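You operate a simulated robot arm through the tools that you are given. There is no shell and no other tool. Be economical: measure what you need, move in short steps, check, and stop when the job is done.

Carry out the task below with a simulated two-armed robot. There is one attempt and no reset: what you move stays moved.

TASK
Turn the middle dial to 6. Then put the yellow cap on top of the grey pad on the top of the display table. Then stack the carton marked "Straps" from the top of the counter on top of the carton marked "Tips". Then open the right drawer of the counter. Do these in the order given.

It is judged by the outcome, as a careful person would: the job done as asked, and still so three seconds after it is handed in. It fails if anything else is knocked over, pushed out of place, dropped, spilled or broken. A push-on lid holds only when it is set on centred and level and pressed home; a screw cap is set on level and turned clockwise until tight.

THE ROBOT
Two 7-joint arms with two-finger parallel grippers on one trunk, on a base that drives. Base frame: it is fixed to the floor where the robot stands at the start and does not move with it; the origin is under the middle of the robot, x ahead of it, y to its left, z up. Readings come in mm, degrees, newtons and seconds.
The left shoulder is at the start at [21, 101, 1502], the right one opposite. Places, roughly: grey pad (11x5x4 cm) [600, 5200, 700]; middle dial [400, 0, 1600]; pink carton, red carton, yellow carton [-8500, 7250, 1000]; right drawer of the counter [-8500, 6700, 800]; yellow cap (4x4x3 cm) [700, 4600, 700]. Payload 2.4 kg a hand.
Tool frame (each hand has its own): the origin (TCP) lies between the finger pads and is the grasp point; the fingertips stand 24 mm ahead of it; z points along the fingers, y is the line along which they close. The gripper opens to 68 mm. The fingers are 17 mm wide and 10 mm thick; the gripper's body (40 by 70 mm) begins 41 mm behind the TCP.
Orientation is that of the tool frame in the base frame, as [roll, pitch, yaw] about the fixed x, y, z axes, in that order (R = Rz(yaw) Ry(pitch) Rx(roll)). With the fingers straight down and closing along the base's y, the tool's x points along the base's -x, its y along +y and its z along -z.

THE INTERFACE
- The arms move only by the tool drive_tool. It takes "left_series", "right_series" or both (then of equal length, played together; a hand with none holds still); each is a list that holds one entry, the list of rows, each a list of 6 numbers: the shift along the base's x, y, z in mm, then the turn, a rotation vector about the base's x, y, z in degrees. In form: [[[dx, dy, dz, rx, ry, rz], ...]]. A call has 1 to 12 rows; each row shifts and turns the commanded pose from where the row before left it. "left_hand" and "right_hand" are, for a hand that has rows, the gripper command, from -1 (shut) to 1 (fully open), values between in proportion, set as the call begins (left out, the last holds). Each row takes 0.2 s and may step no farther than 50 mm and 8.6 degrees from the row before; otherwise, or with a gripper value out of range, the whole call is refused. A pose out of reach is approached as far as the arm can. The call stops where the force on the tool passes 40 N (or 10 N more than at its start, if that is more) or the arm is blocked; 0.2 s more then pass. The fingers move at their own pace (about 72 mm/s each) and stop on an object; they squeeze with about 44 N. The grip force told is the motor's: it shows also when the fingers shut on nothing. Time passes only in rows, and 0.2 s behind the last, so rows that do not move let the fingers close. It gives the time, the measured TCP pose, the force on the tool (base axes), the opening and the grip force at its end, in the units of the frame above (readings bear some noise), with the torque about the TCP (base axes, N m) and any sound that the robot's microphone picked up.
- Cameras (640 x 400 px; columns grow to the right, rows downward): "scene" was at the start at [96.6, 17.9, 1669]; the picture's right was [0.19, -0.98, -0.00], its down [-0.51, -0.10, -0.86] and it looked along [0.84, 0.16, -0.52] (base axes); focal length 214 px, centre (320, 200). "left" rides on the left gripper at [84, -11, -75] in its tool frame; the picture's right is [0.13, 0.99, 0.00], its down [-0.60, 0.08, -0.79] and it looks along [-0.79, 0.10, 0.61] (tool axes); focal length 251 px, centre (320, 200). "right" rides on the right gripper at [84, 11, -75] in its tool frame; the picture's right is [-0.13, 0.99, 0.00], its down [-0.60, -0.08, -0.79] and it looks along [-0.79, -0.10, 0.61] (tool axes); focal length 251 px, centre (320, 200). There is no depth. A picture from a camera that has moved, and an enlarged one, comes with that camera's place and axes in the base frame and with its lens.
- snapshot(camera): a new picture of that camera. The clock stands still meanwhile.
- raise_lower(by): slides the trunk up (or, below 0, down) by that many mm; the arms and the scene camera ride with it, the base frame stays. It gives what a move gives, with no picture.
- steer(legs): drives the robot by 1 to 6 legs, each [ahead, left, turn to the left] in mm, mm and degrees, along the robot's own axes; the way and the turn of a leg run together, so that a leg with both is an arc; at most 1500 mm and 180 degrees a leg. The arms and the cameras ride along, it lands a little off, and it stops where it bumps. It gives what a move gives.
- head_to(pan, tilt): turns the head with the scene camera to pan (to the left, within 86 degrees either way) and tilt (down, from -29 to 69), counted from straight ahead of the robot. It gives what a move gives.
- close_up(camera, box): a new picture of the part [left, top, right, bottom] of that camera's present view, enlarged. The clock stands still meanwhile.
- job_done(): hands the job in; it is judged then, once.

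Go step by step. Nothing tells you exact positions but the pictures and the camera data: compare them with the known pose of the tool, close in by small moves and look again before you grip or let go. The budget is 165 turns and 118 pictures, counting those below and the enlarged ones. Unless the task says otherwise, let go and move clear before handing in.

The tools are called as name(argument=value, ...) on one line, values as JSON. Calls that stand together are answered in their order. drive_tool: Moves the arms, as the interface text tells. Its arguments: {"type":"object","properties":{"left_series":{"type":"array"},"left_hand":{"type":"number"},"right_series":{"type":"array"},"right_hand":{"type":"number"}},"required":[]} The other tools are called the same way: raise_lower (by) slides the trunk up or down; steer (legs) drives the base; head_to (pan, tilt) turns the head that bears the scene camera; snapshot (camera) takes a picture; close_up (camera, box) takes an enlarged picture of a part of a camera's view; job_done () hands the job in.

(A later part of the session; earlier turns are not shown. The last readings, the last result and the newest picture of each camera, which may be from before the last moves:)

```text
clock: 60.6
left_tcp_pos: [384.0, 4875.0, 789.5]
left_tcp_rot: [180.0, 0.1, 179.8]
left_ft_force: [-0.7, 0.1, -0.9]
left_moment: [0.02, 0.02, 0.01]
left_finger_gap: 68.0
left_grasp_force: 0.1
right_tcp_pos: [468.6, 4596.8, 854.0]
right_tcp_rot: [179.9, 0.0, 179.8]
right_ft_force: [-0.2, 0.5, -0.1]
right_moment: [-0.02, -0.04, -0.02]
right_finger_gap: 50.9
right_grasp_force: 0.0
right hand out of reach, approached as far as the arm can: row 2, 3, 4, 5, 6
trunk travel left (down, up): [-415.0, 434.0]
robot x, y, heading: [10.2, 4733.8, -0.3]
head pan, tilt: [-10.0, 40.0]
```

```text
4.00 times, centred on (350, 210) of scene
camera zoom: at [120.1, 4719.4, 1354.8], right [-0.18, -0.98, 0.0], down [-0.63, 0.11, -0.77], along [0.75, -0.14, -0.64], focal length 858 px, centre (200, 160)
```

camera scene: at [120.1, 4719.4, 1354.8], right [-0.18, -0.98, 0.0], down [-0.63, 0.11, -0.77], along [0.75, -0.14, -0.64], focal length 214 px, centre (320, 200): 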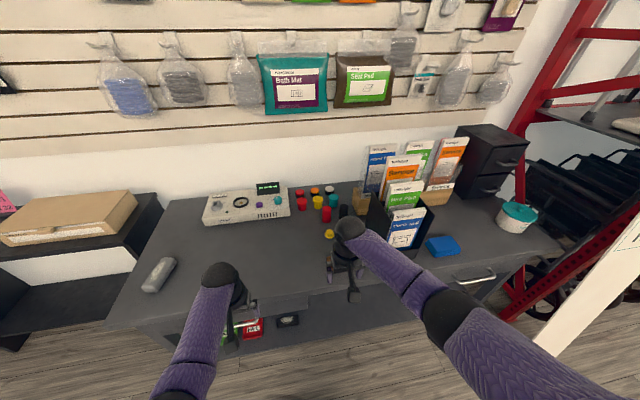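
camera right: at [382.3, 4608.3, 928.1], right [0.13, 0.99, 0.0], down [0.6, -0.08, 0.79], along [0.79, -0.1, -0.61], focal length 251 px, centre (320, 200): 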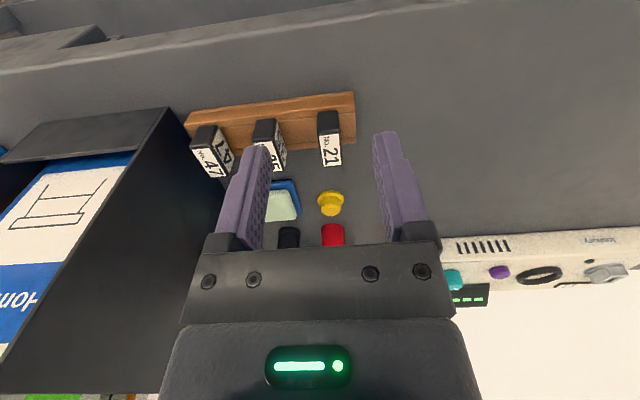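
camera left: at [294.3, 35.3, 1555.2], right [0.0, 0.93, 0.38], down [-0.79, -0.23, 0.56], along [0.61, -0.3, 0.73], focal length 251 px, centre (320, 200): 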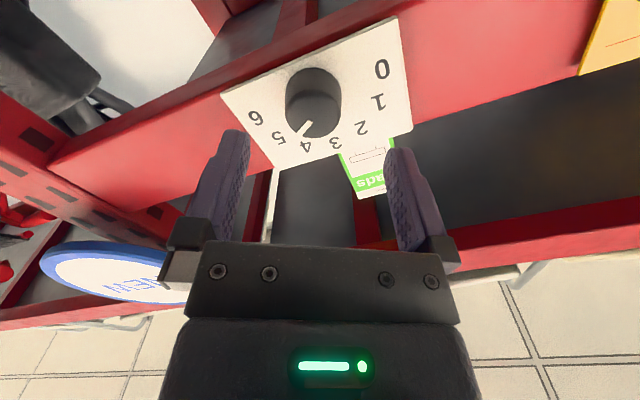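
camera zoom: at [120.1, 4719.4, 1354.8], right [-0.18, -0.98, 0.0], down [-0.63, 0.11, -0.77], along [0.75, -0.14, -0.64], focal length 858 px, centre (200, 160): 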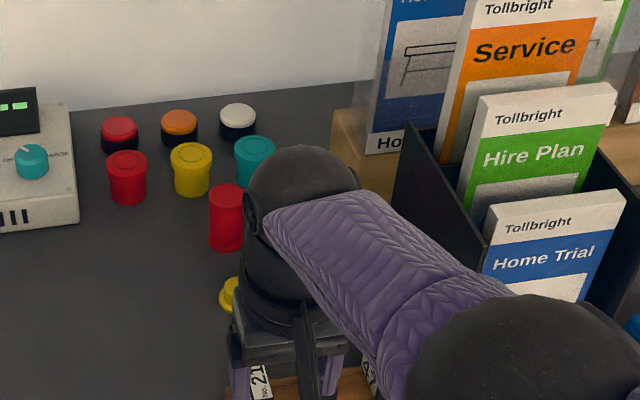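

The arm can't reach the cap from here, so the base has to go closer with a lower trunk. I'll look down to see the clearance to the table first.

head_to(pan=0, tilt=69)

snapshot(camera="scene")

```text
clock: 61.6
left_tcp_pos: [383.1, 4874.8, 789.9]
left_tcp_rot: [180.0, 0.0, 179.9]
left_ft_force: [0.2, 1.0, -0.5]
left_moment: [0.0, -0.03, -0.02]
left_finger_gap: 68.2
left_grasp_force: 0.2
right_tcp_pos: [468.0, 4595.8, 852.9]
right_tcp_rot: [-180.0, 0.0, 179.8]
right_ft_force: [0.1, 0.8, -0.1]
right_moment: [-0.01, 0.02, -0.02]
right_finger_gap: 50.9
right_grasp_force: 0.0
trunk travel left (down, up): [-415.0, 434.0]
robot x, y, heading: [11.0, 4732.2, -0.3]
head pan, tilt: [0.0, 68.8]
```

```text
85 pictures are left
camera scene: at [92.4, 4734.2, 1318.8], right [0.0, -1.0, 0.0], down [-0.93, 0.0, -0.36], along [0.36, 0.0, -0.93], focal length 214 px, centre (320, 200)
```

scene: 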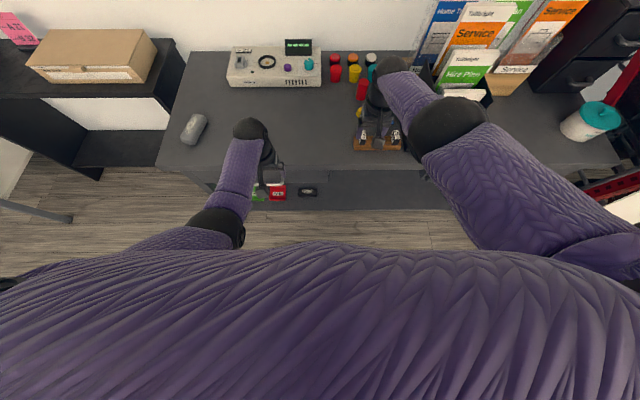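

There's some room ahead of the chest. I'll creep forward 130 mm, then raise both hands as I lower the trunk so the shoulders come nearer to wrist level.

steer(legs=[[130, 0, 0.3]])

drive_tool(left_series=[[[0, 0, 45, 0, 0, 0], [0, 0, 45, 0, 0, 0], [0, 0, 45, 0, 0, 0], [0, 0, 45, 0, 0, 0], [0, 0, 45, 0, 0, 0]]], right_series=[[[0, 0, 45, 0, 0, 0], [0, 0, 45, 0, 0, 0], [0, 0, 45, 0, 0, 0], [0, 0, 45, 0, 0, 0], [0, 0, 45, 0, 0, 0]]])

raise_lower(by=-240)

head_to(pan=-10, tilt=50)

snapshot(camera="scene")

snapshot(camera="right")

```text
clock: 62.8
left_tcp_pos: [510.6, 4876.6, 790.8]
left_tcp_rot: [-180.0, -0.2, -179.9]
left_ft_force: [0.7, 0.0, 0.2]
left_moment: [-0.01, 0.03, 0.02]
left_finger_gap: 68.1
left_grasp_force: 0.1
right_tcp_pos: [597.0, 4599.8, 853.0]
right_tcp_rot: [179.9, 0.0, -179.8]
right_ft_force: [-0.2, 0.1, -0.1]
right_moment: [0.0, 0.01, -0.02]
right_finger_gap: 51.0
right_grasp_force: 0.1
trunk travel left (down, up): [-415.0, 434.0]
robot x, y, heading: [137.8, 4730.8, 0.1]
head pan, tilt: [0.0, 68.8]
```

```text
clock: 64.0
left_tcp_pos: [510.8, 4876.6, 1014.5]
left_tcp_rot: [179.9, -0.1, -179.9]
left_ft_force: [-0.6, 0.0, -0.7]
left_moment: [-0.02, 0.03, 0.01]
left_finger_gap: 68.1
left_grasp_force: 0.0
right_tcp_pos: [597.8, 4600.9, 1077.6]
right_tcp_rot: [-179.8, 0.0, -179.8]
right_ft_force: [0.0, 0.2, -0.2]
right_moment: [-0.02, 0.03, 0.0]
right_finger_gap: 50.9
right_grasp_force: 0.1
trunk travel left (down, up): [-415.0, 434.0]
robot x, y, heading: [136.2, 4729.6, -0.0]
head pan, tilt: [0.0, 68.8]
```

```text
clock: 66.5
left_tcp_pos: [509.7, 4876.8, 775.1]
left_tcp_rot: [180.0, -0.1, -179.8]
left_ft_force: [0.0, 0.2, 0.0]
left_moment: [-0.02, -0.01, 0.02]
left_finger_gap: 67.9
left_grasp_force: 0.0
right_tcp_pos: [597.2, 4598.1, 839.3]
right_tcp_rot: [-180.0, -0.1, -179.8]
right_ft_force: [0.3, -0.4, -0.9]
right_moment: [0.01, 0.04, 0.03]
right_finger_gap: 50.7
right_grasp_force: 0.2
trunk travel left (down, up): [-175.0, 674.0]
robot x, y, heading: [137.6, 4732.8, 0.3]
head pan, tilt: [0.0, 68.8]
```

```text
clock: 67.3
left_tcp_pos: [510.7, 4876.0, 774.3]
left_tcp_rot: [-180.0, 0.1, -179.8]
left_ft_force: [-0.2, 0.3, 0.4]
left_moment: [-0.02, 0.04, -0.02]
left_finger_gap: 68.0
left_grasp_force: 0.0
right_tcp_pos: [597.7, 4598.1, 837.5]
right_tcp_rot: [180.0, 0.0, -179.8]
right_ft_force: [0.5, 0.1, 0.4]
right_moment: [-0.01, -0.01, -0.01]
right_finger_gap: 51.1
right_grasp_force: 0.1
trunk travel left (down, up): [-175.0, 674.0]
robot x, y, heading: [139.8, 4734.2, 0.3]
head pan, tilt: [-10.0, 50.0]
```

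```text
84 pictures are left
camera scene: at [289.9, 4721.6, 1097.4], right [-0.17, -0.99, 0.0], down [-0.76, 0.13, -0.64], along [0.63, -0.11, -0.77], focal length 214 px, centre (320, 200)
```

scene: 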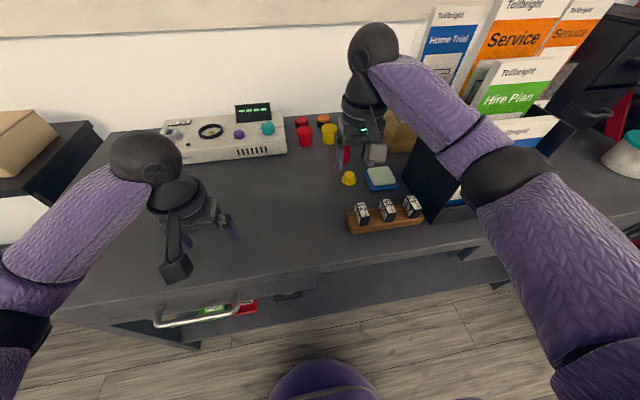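

```text
83 pictures are left
camera right: at [511.0, 4610.6, 913.0], right [0.13, 0.99, 0.0], down [0.6, -0.08, 0.79], along [0.79, -0.1, -0.61], focal length 251 px, centre (320, 200)
```

right: 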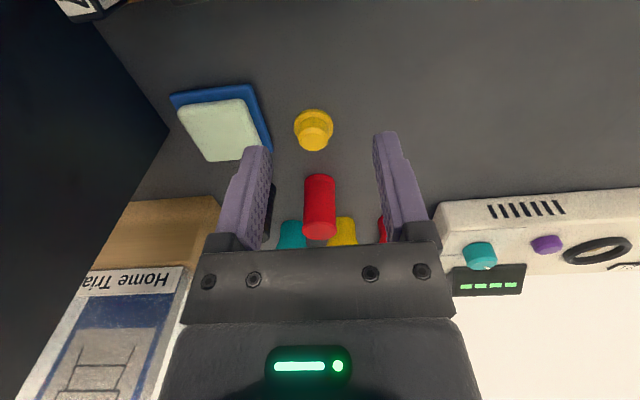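

The cap is at about [656, 4586]. I'll move the right hand over it and come down partway, watching the arm near the card holder.

drive_tool(right_series=[[[20, -4, 0, 0, 0, 0], [20, -4, 0, 0, 0, 0], [19, -4, -10, 0, 0, 0], [0, 0, -20, 0, 0, 0], [0, 0, -20, 0, 0, 0]]])

snapshot(camera="scene")

snapshot(camera="right")

```text
clock: 68.5
left_tcp_pos: [510.8, 4875.8, 774.6]
left_tcp_rot: [-180.0, 0.0, -179.8]
left_ft_force: [0.2, -0.7, 0.8]
left_moment: [0.0, 0.0, 0.01]
left_finger_gap: 67.8
left_grasp_force: 0.0
right_tcp_pos: [656.0, 4586.5, 788.8]
right_tcp_rot: [-180.0, 0.0, -179.8]
right_ft_force: [0.4, 0.2, 0.7]
right_moment: [0.01, 0.0, -0.02]
right_finger_gap: 50.8
right_grasp_force: 0.0
trunk travel left (down, up): [-175.0, 674.0]
robot x, y, heading: [138.5, 4733.3, 0.3]
head pan, tilt: [-10.0, 50.0]
```

```text
82 pictures are left
camera scene: at [289.9, 4721.5, 1097.4], right [-0.17, -0.99, 0.0], down [-0.76, 0.13, -0.64], along [0.63, -0.11, -0.77], focal length 214 px, centre (320, 200)
```

scene: 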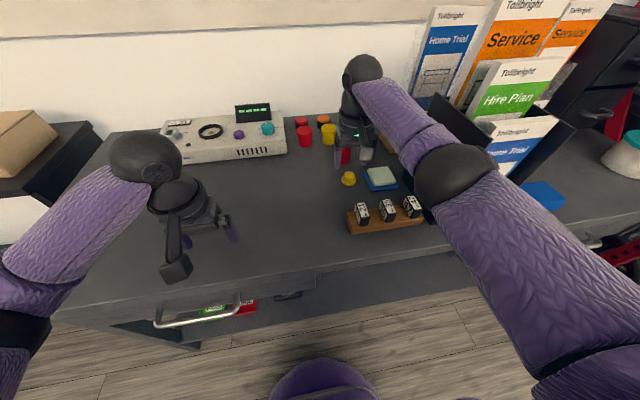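

```text
81 pictures are left
camera right: at [570.7, 4597.5, 863.2], right [0.13, 0.99, 0.0], down [0.6, -0.08, 0.79], along [0.79, -0.1, -0.61], focal length 251 px, centre (320, 200)
```

right: 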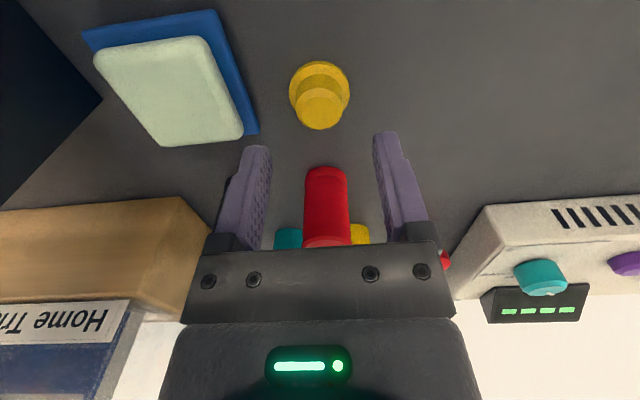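

The cap is centred between the fingers and the neighbours are clear. I'll go down to just above the brim.

drive_tool(right_series=[[[1, 0, -20, 0, 0, 0], [1, 0, -15, 0, 0, 0], [0, 0, -13, 0, 0, 0]]])

snapshot(camera="right")

close_up(camera="scene", box=[310, 130, 390, 200])

```text
clock: 69.3
left_tcp_pos: [509.4, 4875.7, 777.0]
left_tcp_rot: [180.0, 0.1, -179.8]
left_ft_force: [0.6, 0.5, 0.4]
left_moment: [0.03, -0.02, 0.01]
left_finger_gap: 68.2
left_grasp_force: 0.1
right_tcp_pos: [658.3, 4587.2, 744.5]
right_tcp_rot: [180.0, 0.5, -179.8]
right_ft_force: [3.8, -3.8, 29.4]
right_moment: [0.1, 0.12, 0.0]
right_finger_gap: 51.0
right_grasp_force: 0.1
trunk travel left (down, up): [-175.0, 674.0]
robot x, y, heading: [138.9, 4736.5, 0.3]
head pan, tilt: [-10.0, 50.0]
```

```text
80 pictures are left
camera right: at [571.0, 4598.7, 818.1], right [0.13, 0.99, 0.0], down [0.6, -0.08, 0.8], along [0.79, -0.1, -0.6], focal length 251 px, centre (320, 200)
```

right: 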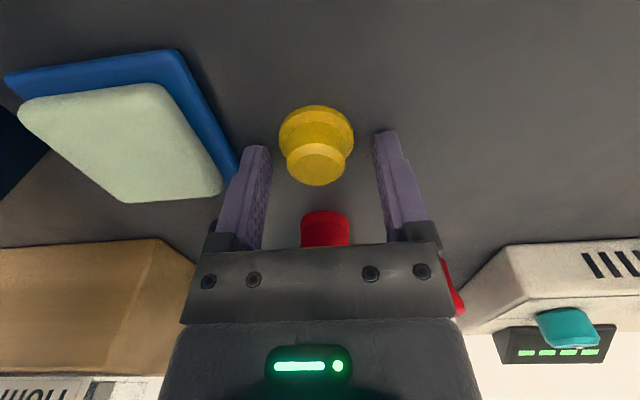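

```text
5.71 times, centred on (350, 165) of scene
camera zoom: at [288.1, 4721.7, 1098.4], right [-0.17, -0.99, 0.0], down [-0.75, 0.13, -0.64], along [0.63, -0.11, -0.77], focal length 1226 px, centre (149, 400)
```

zoom: 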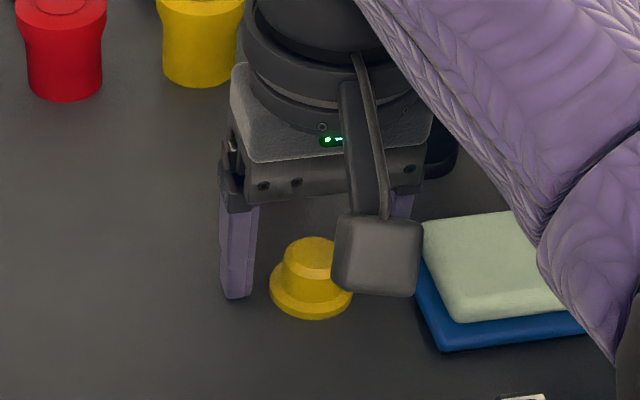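

The fingertips touched the table, which puts its top at z≈719, higher than I took it. I'll lift 10 mm to clear the brim, shift 8 mm nearer the robot, and close on the crown.

drive_tool(right_series=[[[0, 0, 10, 0, 0, 0], [-8, 0, 0, 0, 0, 0], [0, 0, 0, 0, 0, 0]]])

drive_tool(right_series=[[[0, 0, 0, 0, 0, 0], [0, 0, 0, 0, 0, 0], [0, 0, 0, 0, 0, 0]]], right_hand=-1)

snapshot(camera="right")

close_up(camera="scene", box=[310, 130, 390, 200])

```text
clock: 70.2
left_tcp_pos: [511.0, 4875.4, 773.7]
left_tcp_rot: [180.0, 0.1, -179.8]
left_ft_force: [-1.1, -0.8, 0.3]
left_moment: [0.0, 0.03, 0.01]
left_finger_gap: 67.9
left_grasp_force: 0.1
right_tcp_pos: [649.4, 4588.4, 751.0]
right_tcp_rot: [-180.0, -0.1, -179.8]
right_ft_force: [0.3, 0.1, -0.4]
right_moment: [-0.01, -0.01, -0.02]
right_finger_gap: 50.9
right_grasp_force: 0.1
trunk travel left (down, up): [-175.0, 674.0]
robot x, y, heading: [136.8, 4735.5, 0.3]
head pan, tilt: [-10.0, 50.0]
```

```text
clock: 71.0
left_tcp_pos: [510.8, 4877.3, 773.6]
left_tcp_rot: [180.0, 0.0, -179.8]
left_ft_force: [-0.6, -0.1, -0.3]
left_moment: [-0.01, -0.02, 0.02]
left_finger_gap: 67.7
left_grasp_force: 0.0
right_tcp_pos: [649.5, 4587.3, 750.4]
right_tcp_rot: [-180.0, -0.1, -179.9]
right_ft_force: [0.5, -0.2, -0.4]
right_moment: [-0.03, 0.01, -0.03]
right_finger_gap: 21.0
right_grasp_force: 37.7
trunk travel left (down, up): [-175.0, 674.0]
robot x, y, heading: [137.0, 4733.8, 0.1]
head pan, tilt: [-10.0, 50.0]
```

```text
78 pictures are left
camera right: at [563.3, 4598.5, 824.9], right [0.13, 0.99, 0.0], down [0.6, -0.08, 0.79], along [0.79, -0.1, -0.61], focal length 251 px, centre (320, 200)
```

right: 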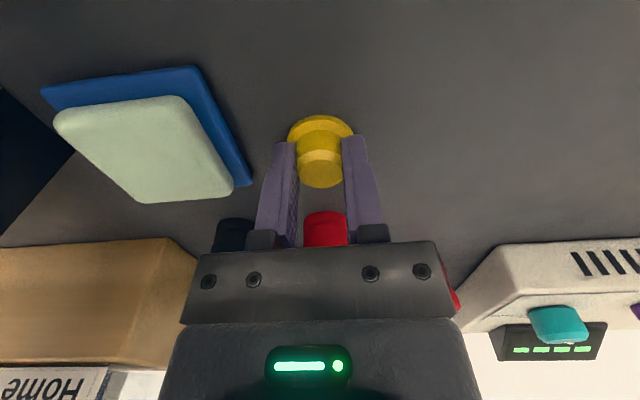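

```text
5.71 times, centred on (350, 165) of scene
camera zoom: at [289.9, 4721.5, 1097.4], right [-0.17, -0.99, 0.0], down [-0.76, 0.13, -0.64], along [0.63, -0.11, -0.77], focal length 1226 px, centre (149, 400)
```

zoom: 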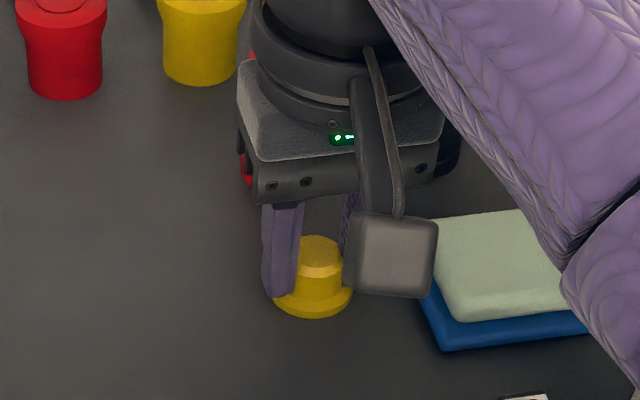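

The fingers hold the crown a bit behind its centre. I'll open, shift 6 mm nearer, and close again for a secure grip.

drive_tool(right_series=[[[0, 0, 0, 0, 0, 0], [0, 0, 0, 0, 0, 0], [-6, 0, 0, 0, 0, 0], [0, 0, 0, 0, 0, 0]]], right_hand=0.2)

drive_tool(right_series=[[[0, 0, 0, 0, 0, 0], [0, 0, 0, 0, 0, 0], [0, 0, 0, 0, 0, 0], [0, 0, 0, 0, 0, 0]]], right_hand=-1)

snapshot(camera="right")

close_up(camera="scene", box=[310, 130, 390, 200])

```text
clock: 72.0
left_tcp_pos: [511.7, 4877.5, 774.5]
left_tcp_rot: [-180.0, 0.0, -179.8]
left_ft_force: [0.7, 0.5, -0.1]
left_moment: [0.0, 0.04, 0.02]
left_finger_gap: 67.7
left_grasp_force: 0.1
right_tcp_pos: [644.8, 4587.0, 750.3]
right_tcp_rot: [180.0, 0.1, -179.8]
right_ft_force: [-0.7, 0.5, -0.5]
right_moment: [-0.01, 0.01, -0.05]
right_finger_gap: 41.0
right_grasp_force: 0.0
trunk travel left (down, up): [-175.0, 674.0]
robot x, y, heading: [135.0, 4734.7, 0.2]
head pan, tilt: [-10.0, 50.0]
```

```text
clock: 73.0
left_tcp_pos: [510.2, 4876.6, 774.4]
left_tcp_rot: [180.0, 0.0, -179.8]
left_ft_force: [-0.5, -0.1, -0.2]
left_moment: [0.0, 0.02, 0.01]
left_finger_gap: 68.0
left_grasp_force: 0.0
right_tcp_pos: [644.8, 4586.8, 750.7]
right_tcp_rot: [180.0, 0.0, -179.8]
right_ft_force: [-0.1, 0.0, 0.3]
right_moment: [-0.02, 0.01, -0.01]
right_finger_gap: 20.4
right_grasp_force: 37.7
trunk travel left (down, up): [-175.0, 674.0]
robot x, y, heading: [138.1, 4734.9, 0.4]
head pan, tilt: [-10.0, 50.0]
```

```text
76 pictures are left
camera right: at [558.0, 4598.4, 825.0], right [0.13, 0.99, 0.0], down [0.6, -0.08, 0.79], along [0.79, -0.1, -0.61], focal length 251 px, centre (320, 200)
```

right: 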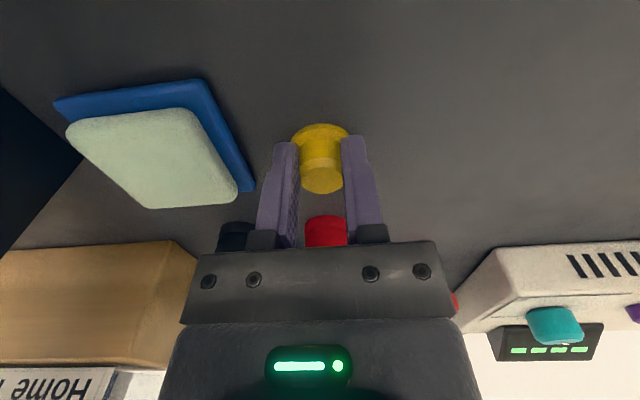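

```text
5.71 times, centred on (350, 165) of scene
camera zoom: at [289.9, 4721.5, 1097.4], right [-0.17, -0.99, 0.0], down [-0.76, 0.13, -0.64], along [0.63, -0.11, -0.77], focal length 1226 px, centre (149, 400)
```

zoom: 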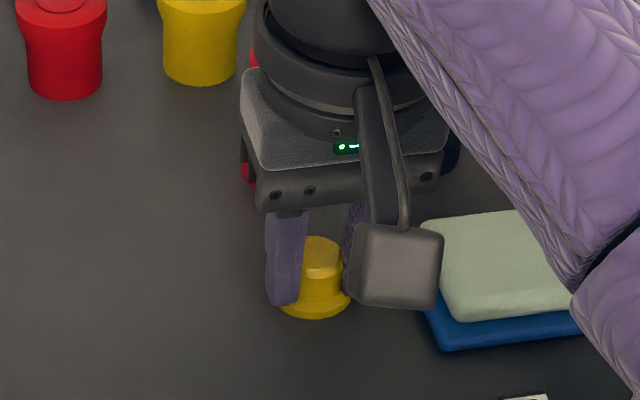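

The cap is held firmly at its crown. I'll lift it, then raise the trunk so both hands clear everything before strafing to the pad.

drive_tool(right_series=[[[0, 0, 10, 0, 0, 0], [0, 0, 25, 0, 0, 0], [0, 0, 30, 0, 0, 0]]])

close_up(camera="right", box=[220, 80, 420, 240])

raise_lower(by=150)

steer(legs=[[0, 555, -0.3]])

head_to(pan=-12, tilt=50)

snapshot(camera="scene")

snapshot(camera="right")

```text
clock: 73.8
left_tcp_pos: [511.4, 4876.5, 774.6]
left_tcp_rot: [179.9, 0.0, -179.8]
left_ft_force: [0.2, 0.5, 0.8]
left_moment: [0.04, 0.04, 0.03]
left_finger_gap: 67.7
left_grasp_force: 0.0
right_tcp_pos: [644.1, 4587.2, 815.4]
right_tcp_rot: [-179.9, 0.1, -179.8]
right_ft_force: [-0.1, -0.8, -0.9]
right_moment: [-0.03, 0.02, -0.02]
right_finger_gap: 20.0
right_grasp_force: 37.7
trunk travel left (down, up): [-175.0, 674.0]
robot x, y, heading: [136.4, 4731.2, 0.4]
head pan, tilt: [-10.0, 50.0]
```

```text
2.50 times, centred on (320, 160) of right
camera zoom: at [558.2, 4597.7, 890.3], right [0.13, 0.99, 0.0], down [0.6, -0.08, 0.79], along [0.79, -0.1, -0.61], focal length 629 px, centre (320, 300)
```

zoom: 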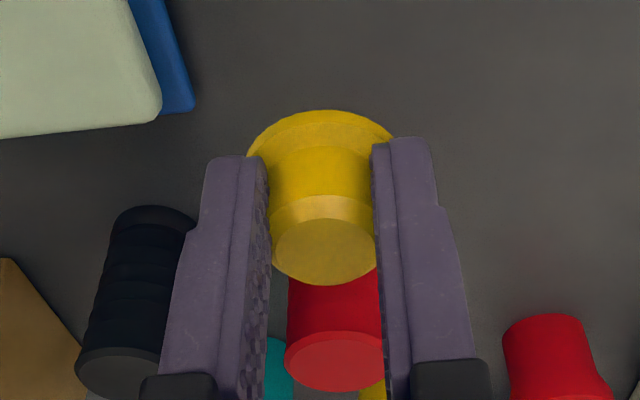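

```text
clock: 75.5
left_tcp_pos: [510.9, 4876.1, 924.1]
left_tcp_rot: [180.0, -0.1, -180.0]
left_ft_force: [0.2, 0.5, -0.8]
left_moment: [0.0, 0.02, 0.02]
left_finger_gap: 67.8
left_grasp_force: 0.1
right_tcp_pos: [643.7, 4586.6, 965.6]
right_tcp_rot: [-179.9, 0.0, -179.8]
right_ft_force: [0.5, 0.8, 0.1]
right_moment: [0.0, 0.02, -0.02]
right_finger_gap: 19.3
right_grasp_force: 37.3
trunk travel left (down, up): [-325.0, 524.0]
robot x, y, heading: [136.7, 4732.0, 0.3]
head pan, tilt: [-10.0, 50.0]
```

```text
clock: 78.7
left_tcp_pos: [510.7, 5437.0, 924.5]
left_tcp_rot: [-179.9, 0.0, 179.9]
left_ft_force: [0.5, 0.5, -0.3]
left_moment: [-0.01, 0.0, -0.05]
left_finger_gap: 68.0
left_grasp_force: 0.0
right_tcp_pos: [642.9, 5147.3, 965.1]
right_tcp_rot: [-180.0, 0.0, -180.0]
right_ft_force: [-0.7, 0.1, 0.1]
right_moment: [-0.01, -0.01, 0.0]
right_finger_gap: 19.0
right_grasp_force: 36.8
trunk travel left (down, up): [-325.0, 524.0]
robot x, y, heading: [139.8, 5293.0, -0.1]
head pan, tilt: [-10.0, 50.0]
```

```text
clock: 79.3
left_tcp_pos: [509.4, 5436.6, 923.9]
left_tcp_rot: [180.0, 0.0, 179.8]
left_ft_force: [-0.4, 0.0, -0.7]
left_moment: [0.02, -0.03, -0.01]
left_finger_gap: 68.2
left_grasp_force: 0.0
right_tcp_pos: [643.2, 5146.9, 966.6]
right_tcp_rot: [180.0, 0.0, -180.0]
right_ft_force: [0.7, -0.5, 0.1]
right_moment: [-0.01, 0.0, 0.0]
right_finger_gap: 18.9
right_grasp_force: 36.5
trunk travel left (down, up): [-325.0, 524.0]
robot x, y, heading: [138.0, 5292.0, -0.3]
head pan, tilt: [-12.0, 50.0]
```

```text
73 pictures are left
camera scene: at [253.5, 5280.2, 1249.9], right [-0.21, -0.98, 0.0], down [-0.75, 0.16, -0.64], along [0.63, -0.13, -0.77], focal length 214 px, centre (320, 200)
```

scene: 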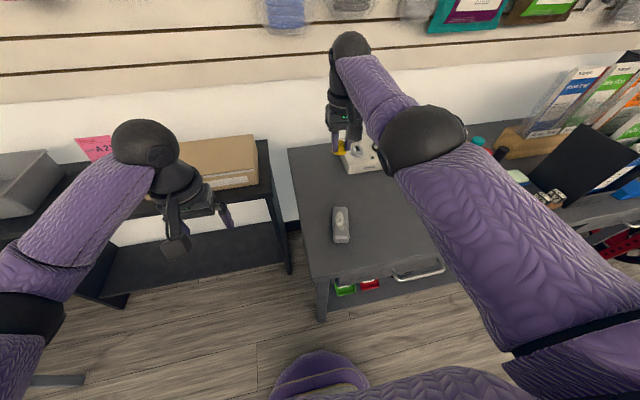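

```text
72 pictures are left
camera right: at [557.1, 5158.7, 1040.0], right [0.13, 0.99, 0.0], down [0.6, -0.08, 0.79], along [0.79, -0.1, -0.61], focal length 251 px, centre (320, 200)
```

right: 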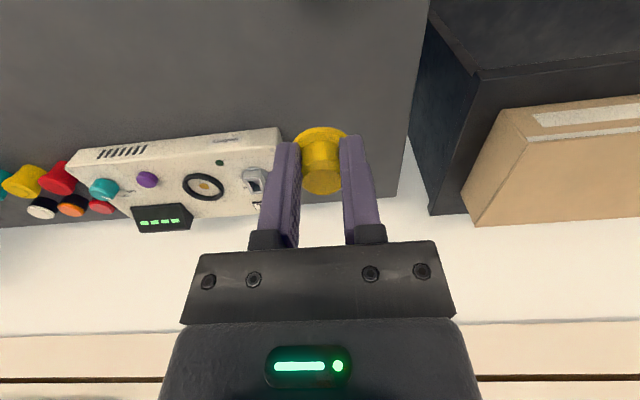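

The finger opening is slowly shrinking, so the cap may be creeping in the grip. I'll check it and the pad position closely.

close_up(camera="right", box=[220, 80, 420, 240])

close_up(camera="scene", box=[300, 180, 400, 260])

```text
2.50 times, centred on (320, 160) of right
camera zoom: at [557.1, 5158.7, 1040.0], right [0.13, 0.99, 0.0], down [0.6, -0.08, 0.79], along [0.79, -0.1, -0.61], focal length 629 px, centre (320, 300)
```

zoom: 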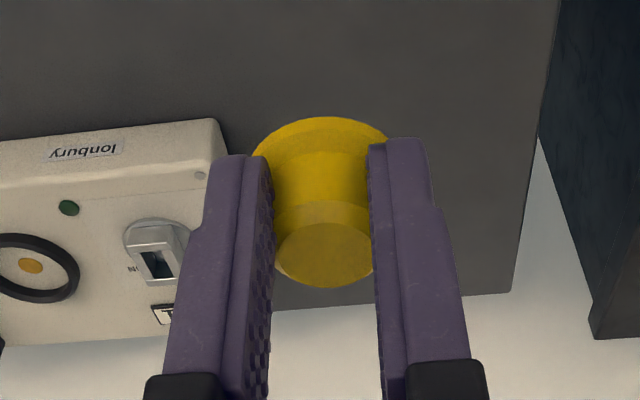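

```text
5.00 times, centred on (350, 220) of scene
camera zoom: at [253.5, 5280.2, 1249.9], right [-0.21, -0.98, 0.0], down [-0.75, 0.16, -0.64], along [0.63, -0.13, -0.77], focal length 1072 px, centre (170, 100)
```

zoom: 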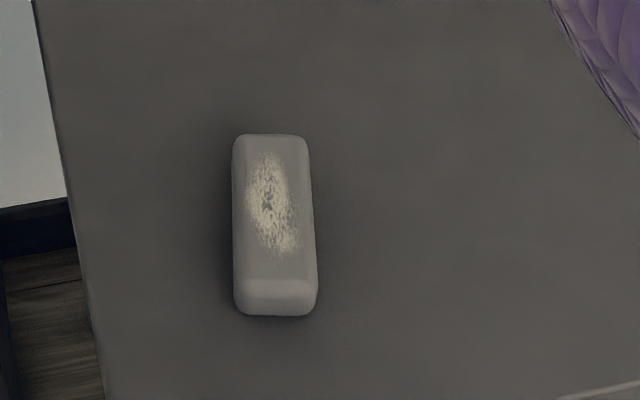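

The cap is held steady. The pad's top centre is near [568, 5150], top about z 757. I'll bring the hand over it and look with the wrist camera.

drive_tool(right_series=[[[-35, 1, -20, 0, 0, 0], [-38, 2, -25, 0, 0, 0], [0, 0, -45, 0, 0, 0]]])

snapshot(camera="right")

close_up(camera="scene", box=[280, 140, 400, 260])

```text
clock: 80.1
left_tcp_pos: [511.9, 5437.0, 925.4]
left_tcp_rot: [-180.0, -0.1, 180.0]
left_ft_force: [-0.1, -0.7, 0.1]
left_moment: [-0.04, 0.02, -0.02]
left_finger_gap: 67.8
left_grasp_force: 0.0
right_tcp_pos: [570.4, 5149.5, 874.8]
right_tcp_rot: [180.0, 0.0, 180.0]
right_ft_force: [-0.3, 0.4, 0.6]
right_moment: [-0.01, -0.03, 0.01]
right_finger_gap: 0.0
right_grasp_force: 23.9
trunk travel left (down, up): [-325.0, 524.0]
robot x, y, heading: [137.4, 5293.6, -0.2]
head pan, tilt: [-12.0, 50.0]
```

```text
69 pictures are left
camera right: at [484.6, 5161.4, 949.2], right [0.13, 0.99, 0.0], down [0.6, -0.08, 0.79], along [0.79, -0.1, -0.61], focal length 251 px, centre (320, 200)
```

right: 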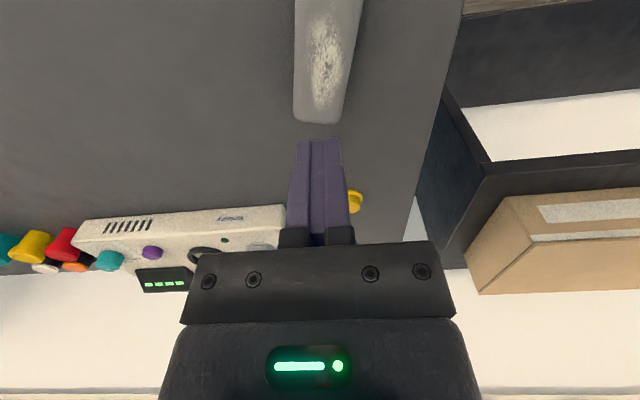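

```text
3.33 times, centred on (340, 200) of scene
camera zoom: at [253.4, 5280.1, 1249.9], right [-0.21, -0.98, 0.0], down [-0.75, 0.16, -0.64], along [0.63, -0.13, -0.77], focal length 715 px, centre (253, 200)
```

zoom: 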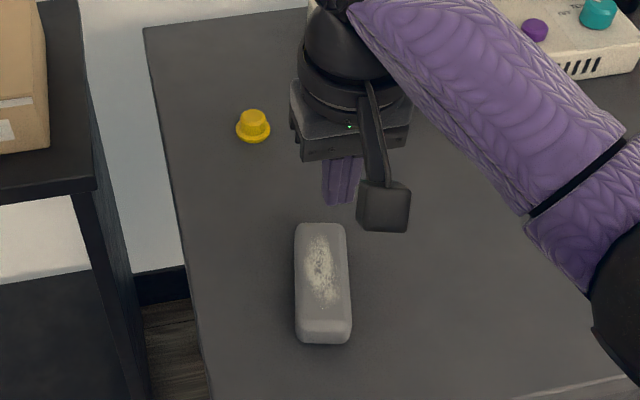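

The cap squeezed out of the off-centre grip and landed upright on the table near [781, 5165], which is farther back. I'll open the hand, creep the base 75 mm closer and tilt the right hand 35° forward to extend its reach.

steer(legs=[[75, -15, 0.2]])

drive_tool(right_series=[[[0, 0, 25, 0, -7, 0], [0, 0, 25, 0, -7, 0], [0, 0, 25, 0, -7, 0], [0, 0, 25, 0, -7, 0], [0, 0, 25, 0, -7, 0]]], right_hand=0.5)

head_to(pan=-12, tilt=55)

snapshot(camera="scene")

snapshot(camera="right")

```text
clock: 81.2
left_tcp_pos: [583.0, 5424.7, 923.8]
left_tcp_rot: [-180.0, -0.1, -179.8]
left_ft_force: [-0.4, -0.1, 0.0]
left_moment: [0.01, 0.03, 0.03]
left_finger_gap: 68.0
left_grasp_force: 0.1
right_tcp_pos: [645.6, 5137.2, 875.1]
right_tcp_rot: [-180.0, 0.0, -179.7]
right_ft_force: [-0.2, -0.4, 0.3]
right_moment: [0.01, 0.01, -0.04]
right_finger_gap: 0.0
right_grasp_force: 23.7
trunk travel left (down, up): [-325.0, 524.0]
robot x, y, heading: [208.1, 5280.2, 0.2]
head pan, tilt: [-12.0, 50.0]
```

```text
clock: 82.4
left_tcp_pos: [583.5, 5424.5, 924.2]
left_tcp_rot: [179.9, 0.1, -179.8]
left_ft_force: [0.7, -0.1, 1.0]
left_moment: [-0.01, -0.01, -0.02]
left_finger_gap: 67.9
left_grasp_force: 0.1
right_tcp_pos: [645.2, 5136.8, 999.8]
right_tcp_rot: [-179.8, 35.1, -179.7]
right_ft_force: [0.1, 0.0, -0.4]
right_moment: [0.01, -0.01, 0.01]
right_finger_gap: 51.0
right_grasp_force: 0.0
trunk travel left (down, up): [-325.0, 524.0]
robot x, y, heading: [211.6, 5281.9, 0.1]
head pan, tilt: [-12.0, 50.0]
```

```text
clock: 83.0
left_tcp_pos: [583.6, 5424.4, 925.4]
left_tcp_rot: [-180.0, 0.0, -179.7]
left_ft_force: [-0.1, 0.1, -0.1]
left_moment: [0.0, 0.0, 0.01]
left_finger_gap: 68.3
left_grasp_force: 0.1
right_tcp_pos: [645.2, 5136.3, 999.0]
right_tcp_rot: [-179.7, 35.1, -179.7]
right_ft_force: [-0.7, 1.0, 0.8]
right_moment: [0.0, 0.02, 0.0]
right_finger_gap: 50.8
right_grasp_force: 0.0
trunk travel left (down, up): [-325.0, 524.0]
robot x, y, heading: [214.3, 5280.6, 0.0]
head pan, tilt: [-12.0, 55.0]
```

```text
67 pictures are left
camera scene: at [322.0, 5267.1, 1243.4], right [-0.2, -0.98, 0.0], down [-0.8, 0.17, -0.57], along [0.56, -0.12, -0.82], focal length 214 px, centre (320, 200)
```

scene: 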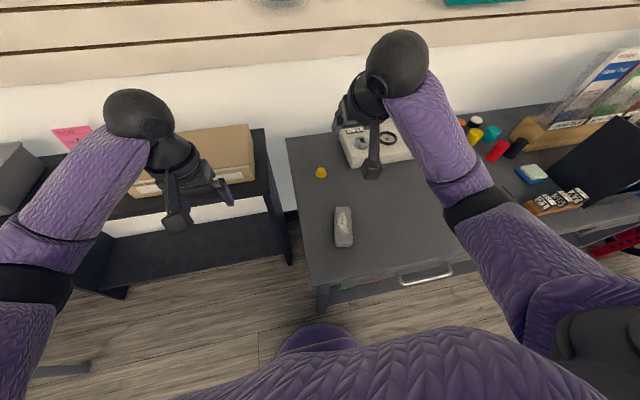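

```text
66 pictures are left
camera right: at [530.5, 5148.0, 1012.4], right [0.1, 0.99, 0.07], down [0.04, -0.08, 1.0], along [0.99, -0.1, -0.05], focal length 251 px, centre (320, 200)
```

right: 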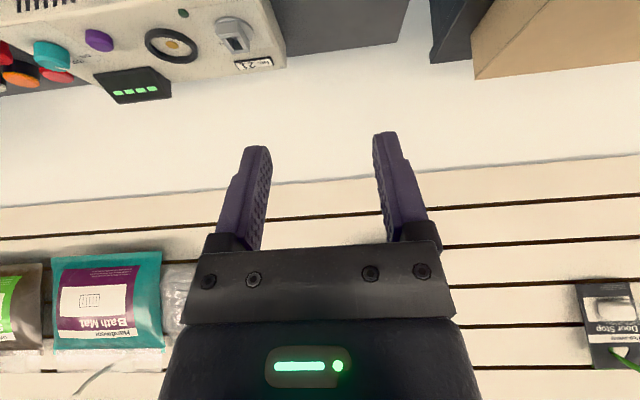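

The cap is at about [779, 5167, 720]. I'll lift both hands a bit, then lower the trunk 225 mm to bring the shoulder near wrist level.

drive_tool(left_series=[[[0, 0, 40, 0, 0, 0], [0, 0, 40, 0, 0, 0], [0, 0, 40, 0, 0, 0], [0, 0, 40, 0, 0, 0]]], right_series=[[[0, 7, 20, 0, 0, 0], [0, 8, 20, 0, 0, 0], [0, 8, 20, 0, 0, 0], [0, 8, 20, 0, 0, 0]]])

raise_lower(by=-225)

drive_tool(right_series=[[[35, 0, 0, 0, 0, 0], [35, 0, 0, 0, 0, 0], [30, 0, -10, 0, 0, 0]]])

snapshot(camera="scene")

snapshot(camera="right")

```text
clock: 84.0
left_tcp_pos: [583.3, 5422.6, 1086.1]
left_tcp_rot: [-180.0, 0.1, -179.8]
left_ft_force: [0.1, 0.2, 0.4]
left_moment: [0.02, -0.01, 0.0]
left_finger_gap: 67.9
left_grasp_force: 0.2
right_tcp_pos: [645.2, 5168.5, 1079.8]
right_tcp_rot: [-179.9, 35.0, -179.8]
right_ft_force: [-0.1, 0.2, -1.2]
right_moment: [0.0, 0.01, -0.02]
right_finger_gap: 51.0
right_grasp_force: 0.0
trunk travel left (down, up): [-325.0, 524.0]
robot x, y, heading: [211.4, 5278.9, 0.1]
head pan, tilt: [-12.0, 55.0]
```

```text
clock: 86.4
left_tcp_pos: [583.3, 5424.0, 860.5]
left_tcp_rot: [-180.0, 0.0, -179.8]
left_ft_force: [-0.9, -1.0, 0.2]
left_moment: [0.01, 0.0, -0.03]
left_finger_gap: 68.3
left_grasp_force: 0.1
right_tcp_pos: [645.0, 5167.7, 854.6]
right_tcp_rot: [-179.7, 34.9, -179.8]
right_ft_force: [-0.3, 0.4, 0.8]
right_moment: [-0.04, -0.02, 0.01]
right_finger_gap: 50.9
right_grasp_force: 0.1
trunk travel left (down, up): [-100.0, 749.0]
robot x, y, heading: [209.2, 5278.0, 0.1]
head pan, tilt: [-12.0, 55.0]
```

```text
clock: 87.2
left_tcp_pos: [583.6, 5422.6, 859.1]
left_tcp_rot: [180.0, 0.0, -179.8]
left_ft_force: [0.2, 0.3, -0.3]
left_moment: [0.02, -0.03, 0.03]
left_finger_gap: 67.8
left_grasp_force: 0.0
right_tcp_pos: [747.0, 5169.3, 844.3]
right_tcp_rot: [-179.8, 35.1, -179.7]
right_ft_force: [-0.6, -0.1, 0.1]
right_moment: [0.02, 0.01, -0.02]
right_finger_gap: 51.0
right_grasp_force: 0.1
trunk travel left (down, up): [-100.0, 749.0]
robot x, y, heading: [210.7, 5282.1, 0.4]
head pan, tilt: [-12.0, 55.0]
```

```text
65 pictures are left
camera scene: at [380.7, 5267.3, 1013.7], right [-0.2, -0.98, 0.0], down [-0.8, 0.17, -0.57], along [0.56, -0.12, -0.82], focal length 214 px, centre (320, 200)
```

scene: 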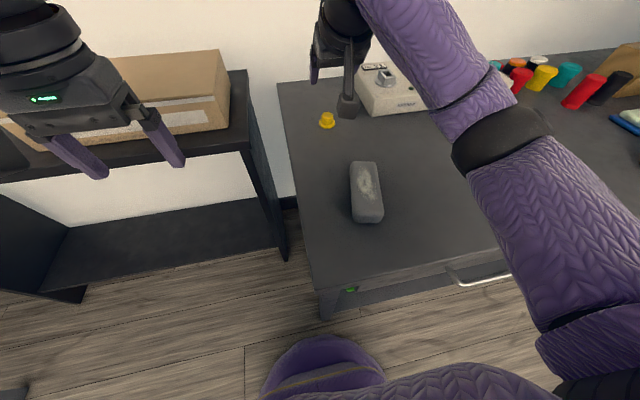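

```text
64 pictures are left
camera right: at [633.4, 5179.6, 857.2], right [0.1, 0.99, 0.07], down [0.04, -0.08, 1.0], along [0.99, -0.1, -0.05], focal length 251 px, centre (320, 200)
```

right: 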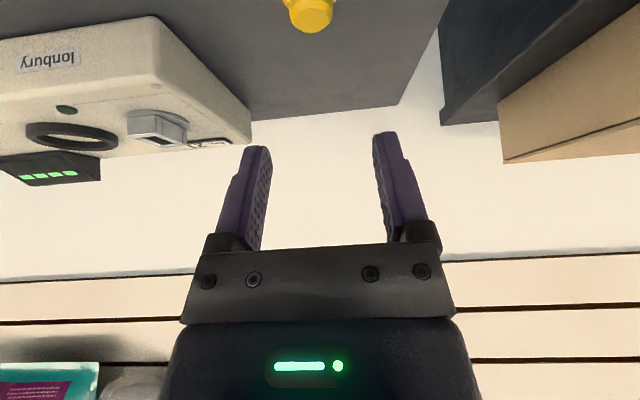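

The scene camera puts the cap at x≈780 and the wrist camera at about 768. I'll go lower for a better wrist view before committing.

drive_tool(right_series=[[[-12, 0, -25, 0, 0, 0], [-10, 0, -25, 0, 0, 0]]])

snapshot(camera="right")

close_up(camera="scene", box=[280, 40, 400, 160])

```text
clock: 87.8
left_tcp_pos: [583.6, 5423.5, 859.4]
left_tcp_rot: [180.0, -0.1, -179.8]
left_ft_force: [0.1, 0.2, 0.1]
left_moment: [-0.01, 0.0, -0.01]
left_finger_gap: 67.8
left_grasp_force: 0.0
right_tcp_pos: [723.9, 5168.1, 794.6]
right_tcp_rot: [-179.8, 35.0, -179.8]
right_ft_force: [-0.1, 0.2, -0.1]
right_moment: [-0.04, -0.02, 0.02]
right_finger_gap: 50.8
right_grasp_force: 0.1
trunk travel left (down, up): [-100.0, 749.0]
robot x, y, heading: [212.1, 5278.9, 0.2]
head pan, tilt: [-12.0, 55.0]
```

```text
63 pictures are left
camera right: at [609.4, 5178.7, 807.0], right [0.1, 0.99, 0.07], down [0.04, -0.08, 1.0], along [0.99, -0.1, -0.05], focal length 251 px, centre (320, 200)
```

right: 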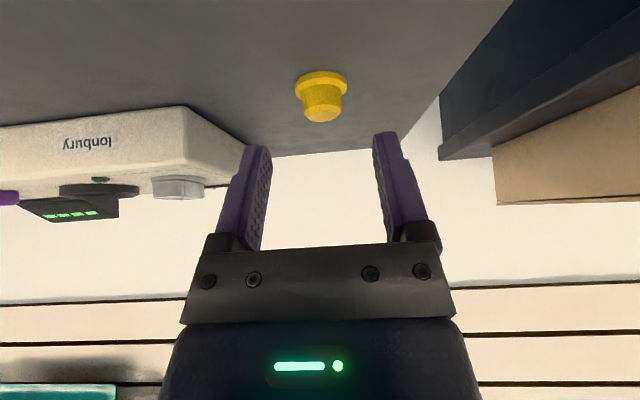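

```text
3.33 times, centred on (340, 100) of scene
camera zoom: at [380.7, 5267.3, 1013.7], right [-0.2, -0.98, 0.0], down [-0.8, 0.17, -0.57], along [0.56, -0.12, -0.82], focal length 715 px, centre (253, 533)
```

zoom: 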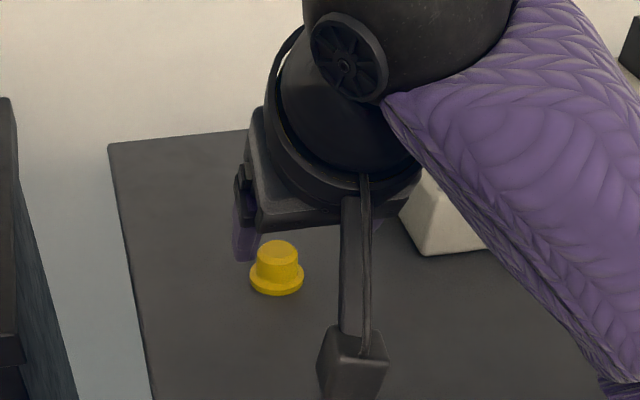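

The cap is at about [775, 5168], its crown spanning z≈726–743. I'll slide the tilted fingers down to straddle the crown just above the brim.

drive_tool(right_series=[[[14, 0, -14, 0, 0, 0], [14, 0, -14, 0, 0, 0], [13, 0, -13, 0, 0, 0]]])

snapshot(camera="right")

close_up(camera="scene", box=[280, 60, 400, 180])

```text
clock: 88.6
left_tcp_pos: [583.8, 5423.5, 860.0]
left_tcp_rot: [180.0, 0.0, -179.8]
left_ft_force: [-0.3, 0.4, 0.3]
left_moment: [0.02, -0.03, -0.04]
left_finger_gap: 67.9
left_grasp_force: 0.1
right_tcp_pos: [766.1, 5167.6, 753.4]
right_tcp_rot: [-179.8, 35.0, -179.7]
right_ft_force: [-1.1, 0.1, -0.5]
right_moment: [-0.02, 0.02, 0.01]
right_finger_gap: 51.0
right_grasp_force: 0.0
trunk travel left (down, up): [-100.0, 749.0]
robot x, y, heading: [211.7, 5280.3, 0.3]
head pan, tilt: [-12.0, 55.0]
```

```text
61 pictures are left
camera right: at [650.6, 5179.3, 765.9], right [0.1, 0.99, 0.07], down [0.04, -0.08, 1.0], along [0.99, -0.1, -0.05], focal length 251 px, centre (320, 200)
```

right: 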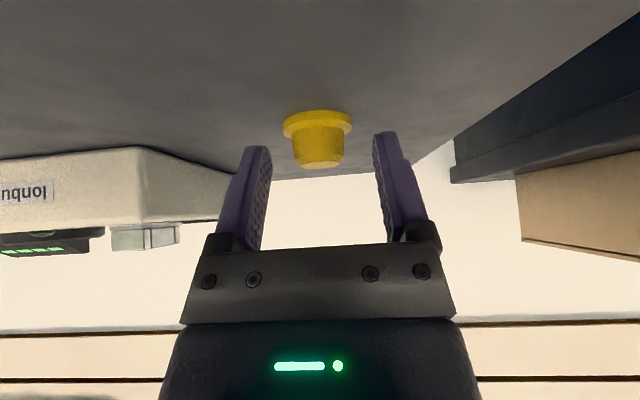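

```text
3.33 times, centred on (340, 120) of scene
camera zoom: at [380.7, 5267.3, 1013.7], right [-0.2, -0.98, 0.0], down [-0.8, 0.17, -0.57], along [0.56, -0.12, -0.82], focal length 715 px, centre (253, 467)
```

zoom: 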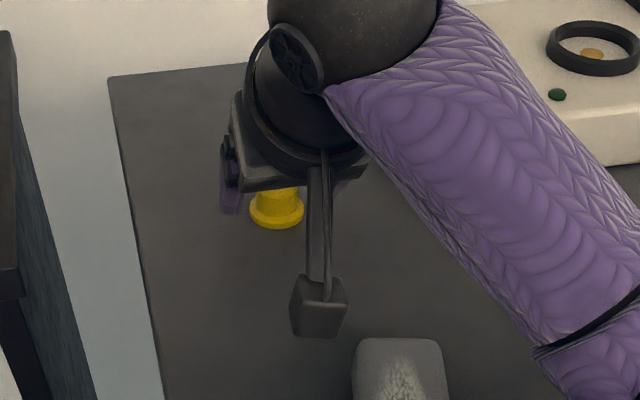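

The fingers straddle the crown. To centre the grip properly this time, I'll measure the brim at higher magnification.

close_up(camera="right", box=[265, 95, 385, 170])

close_up(camera="scene", box=[310, 90, 360, 140])

```text
5.33 times, centred on (325, 132) of right
camera zoom: at [650.6, 5179.3, 765.9], right [0.1, 0.99, 0.07], down [0.04, -0.08, 1.0], along [0.99, -0.1, -0.05], focal length 1341 px, centre (293, 560)
```

zoom: 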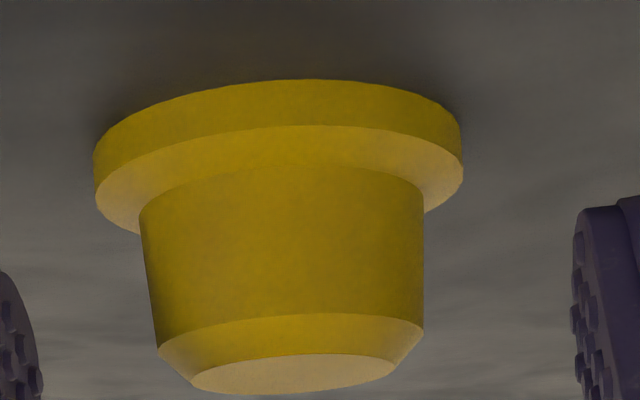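

```text
8.00 times, centred on (335, 115) of scene
camera zoom: at [380.7, 5267.3, 1013.7], right [-0.2, -0.98, 0.0], down [-0.8, 0.17, -0.57], along [0.56, -0.12, -0.82], focal length 1716 px, centre (200, 880)
```

zoom: 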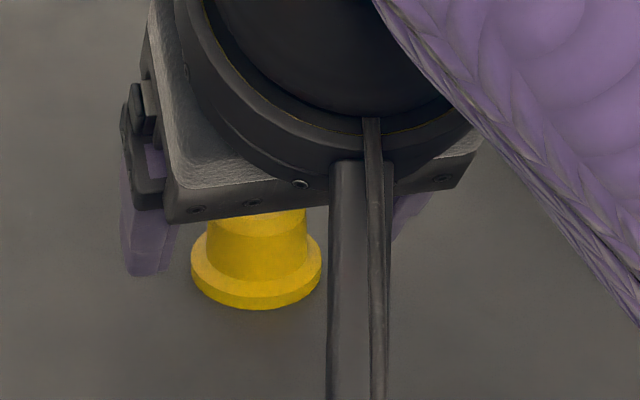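

Both cameras now agree on the cap's centre at x≈778.5. I'll nudge +3 in x and −2 in y, then close.

drive_tool(right_series=[[[3, -2, 0, 0, 0, 0], [0, 0, 0, 0, 0, 0]]])

drive_tool(right_series=[[[0, 0, 0, 0, 0, 0], [0, 0, 0, 0, 0, 0], [0, 0, 0, 0, 0, 0], [0, 0, 0, 0, 0, 0], [0, 0, 0, 0, 0, 0]]], right_hand=-1)

close_up(camera="right", box=[245, 95, 405, 195])

```text
clock: 89.2
left_tcp_pos: [583.8, 5424.5, 860.1]
left_tcp_rot: [-179.9, 0.0, -179.8]
left_ft_force: [-0.4, 0.7, 0.2]
left_moment: [-0.02, -0.01, -0.01]
left_finger_gap: 68.1
left_grasp_force: 0.0
right_tcp_pos: [767.5, 5165.8, 752.5]
right_tcp_rot: [-179.8, 35.0, -179.7]
right_ft_force: [0.0, 0.5, 0.0]
right_moment: [0.02, -0.01, 0.03]
right_finger_gap: 51.3
right_grasp_force: 0.0
trunk travel left (down, up): [-100.0, 749.0]
robot x, y, heading: [211.1, 5281.4, 0.4]
head pan, tilt: [-12.0, 55.0]
```

```text
clock: 90.4
left_tcp_pos: [583.8, 5423.5, 860.1]
left_tcp_rot: [180.0, 0.0, -179.7]
left_ft_force: [0.3, 0.1, 0.8]
left_moment: [0.02, 0.0, 0.0]
left_finger_gap: 68.0
left_grasp_force: 0.1
right_tcp_pos: [767.9, 5166.4, 752.9]
right_tcp_rot: [-179.8, 35.0, -179.8]
right_ft_force: [0.6, -0.1, 0.4]
right_moment: [0.02, 0.01, -0.01]
right_finger_gap: 19.9
right_grasp_force: 37.6
trunk travel left (down, up): [-100.0, 749.0]
robot x, y, heading: [210.5, 5281.0, 0.2]
head pan, tilt: [-12.0, 55.0]
```

```text
4.00 times, centred on (325, 145) of right
camera zoom: at [653.7, 5177.6, 766.1], right [0.1, 0.99, 0.07], down [0.04, -0.08, 1.0], along [0.99, -0.1, -0.05], focal length 1006 px, centre (300, 420)
```

zoom: 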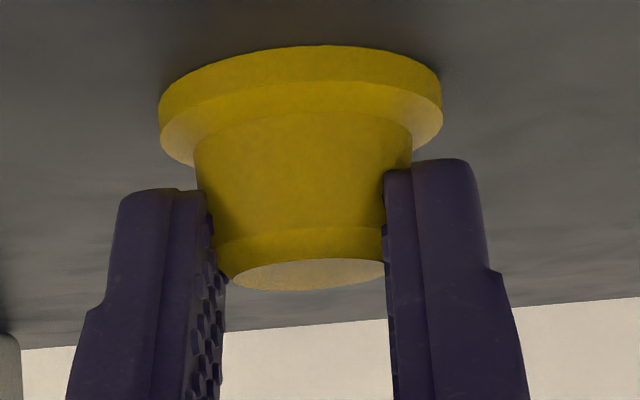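

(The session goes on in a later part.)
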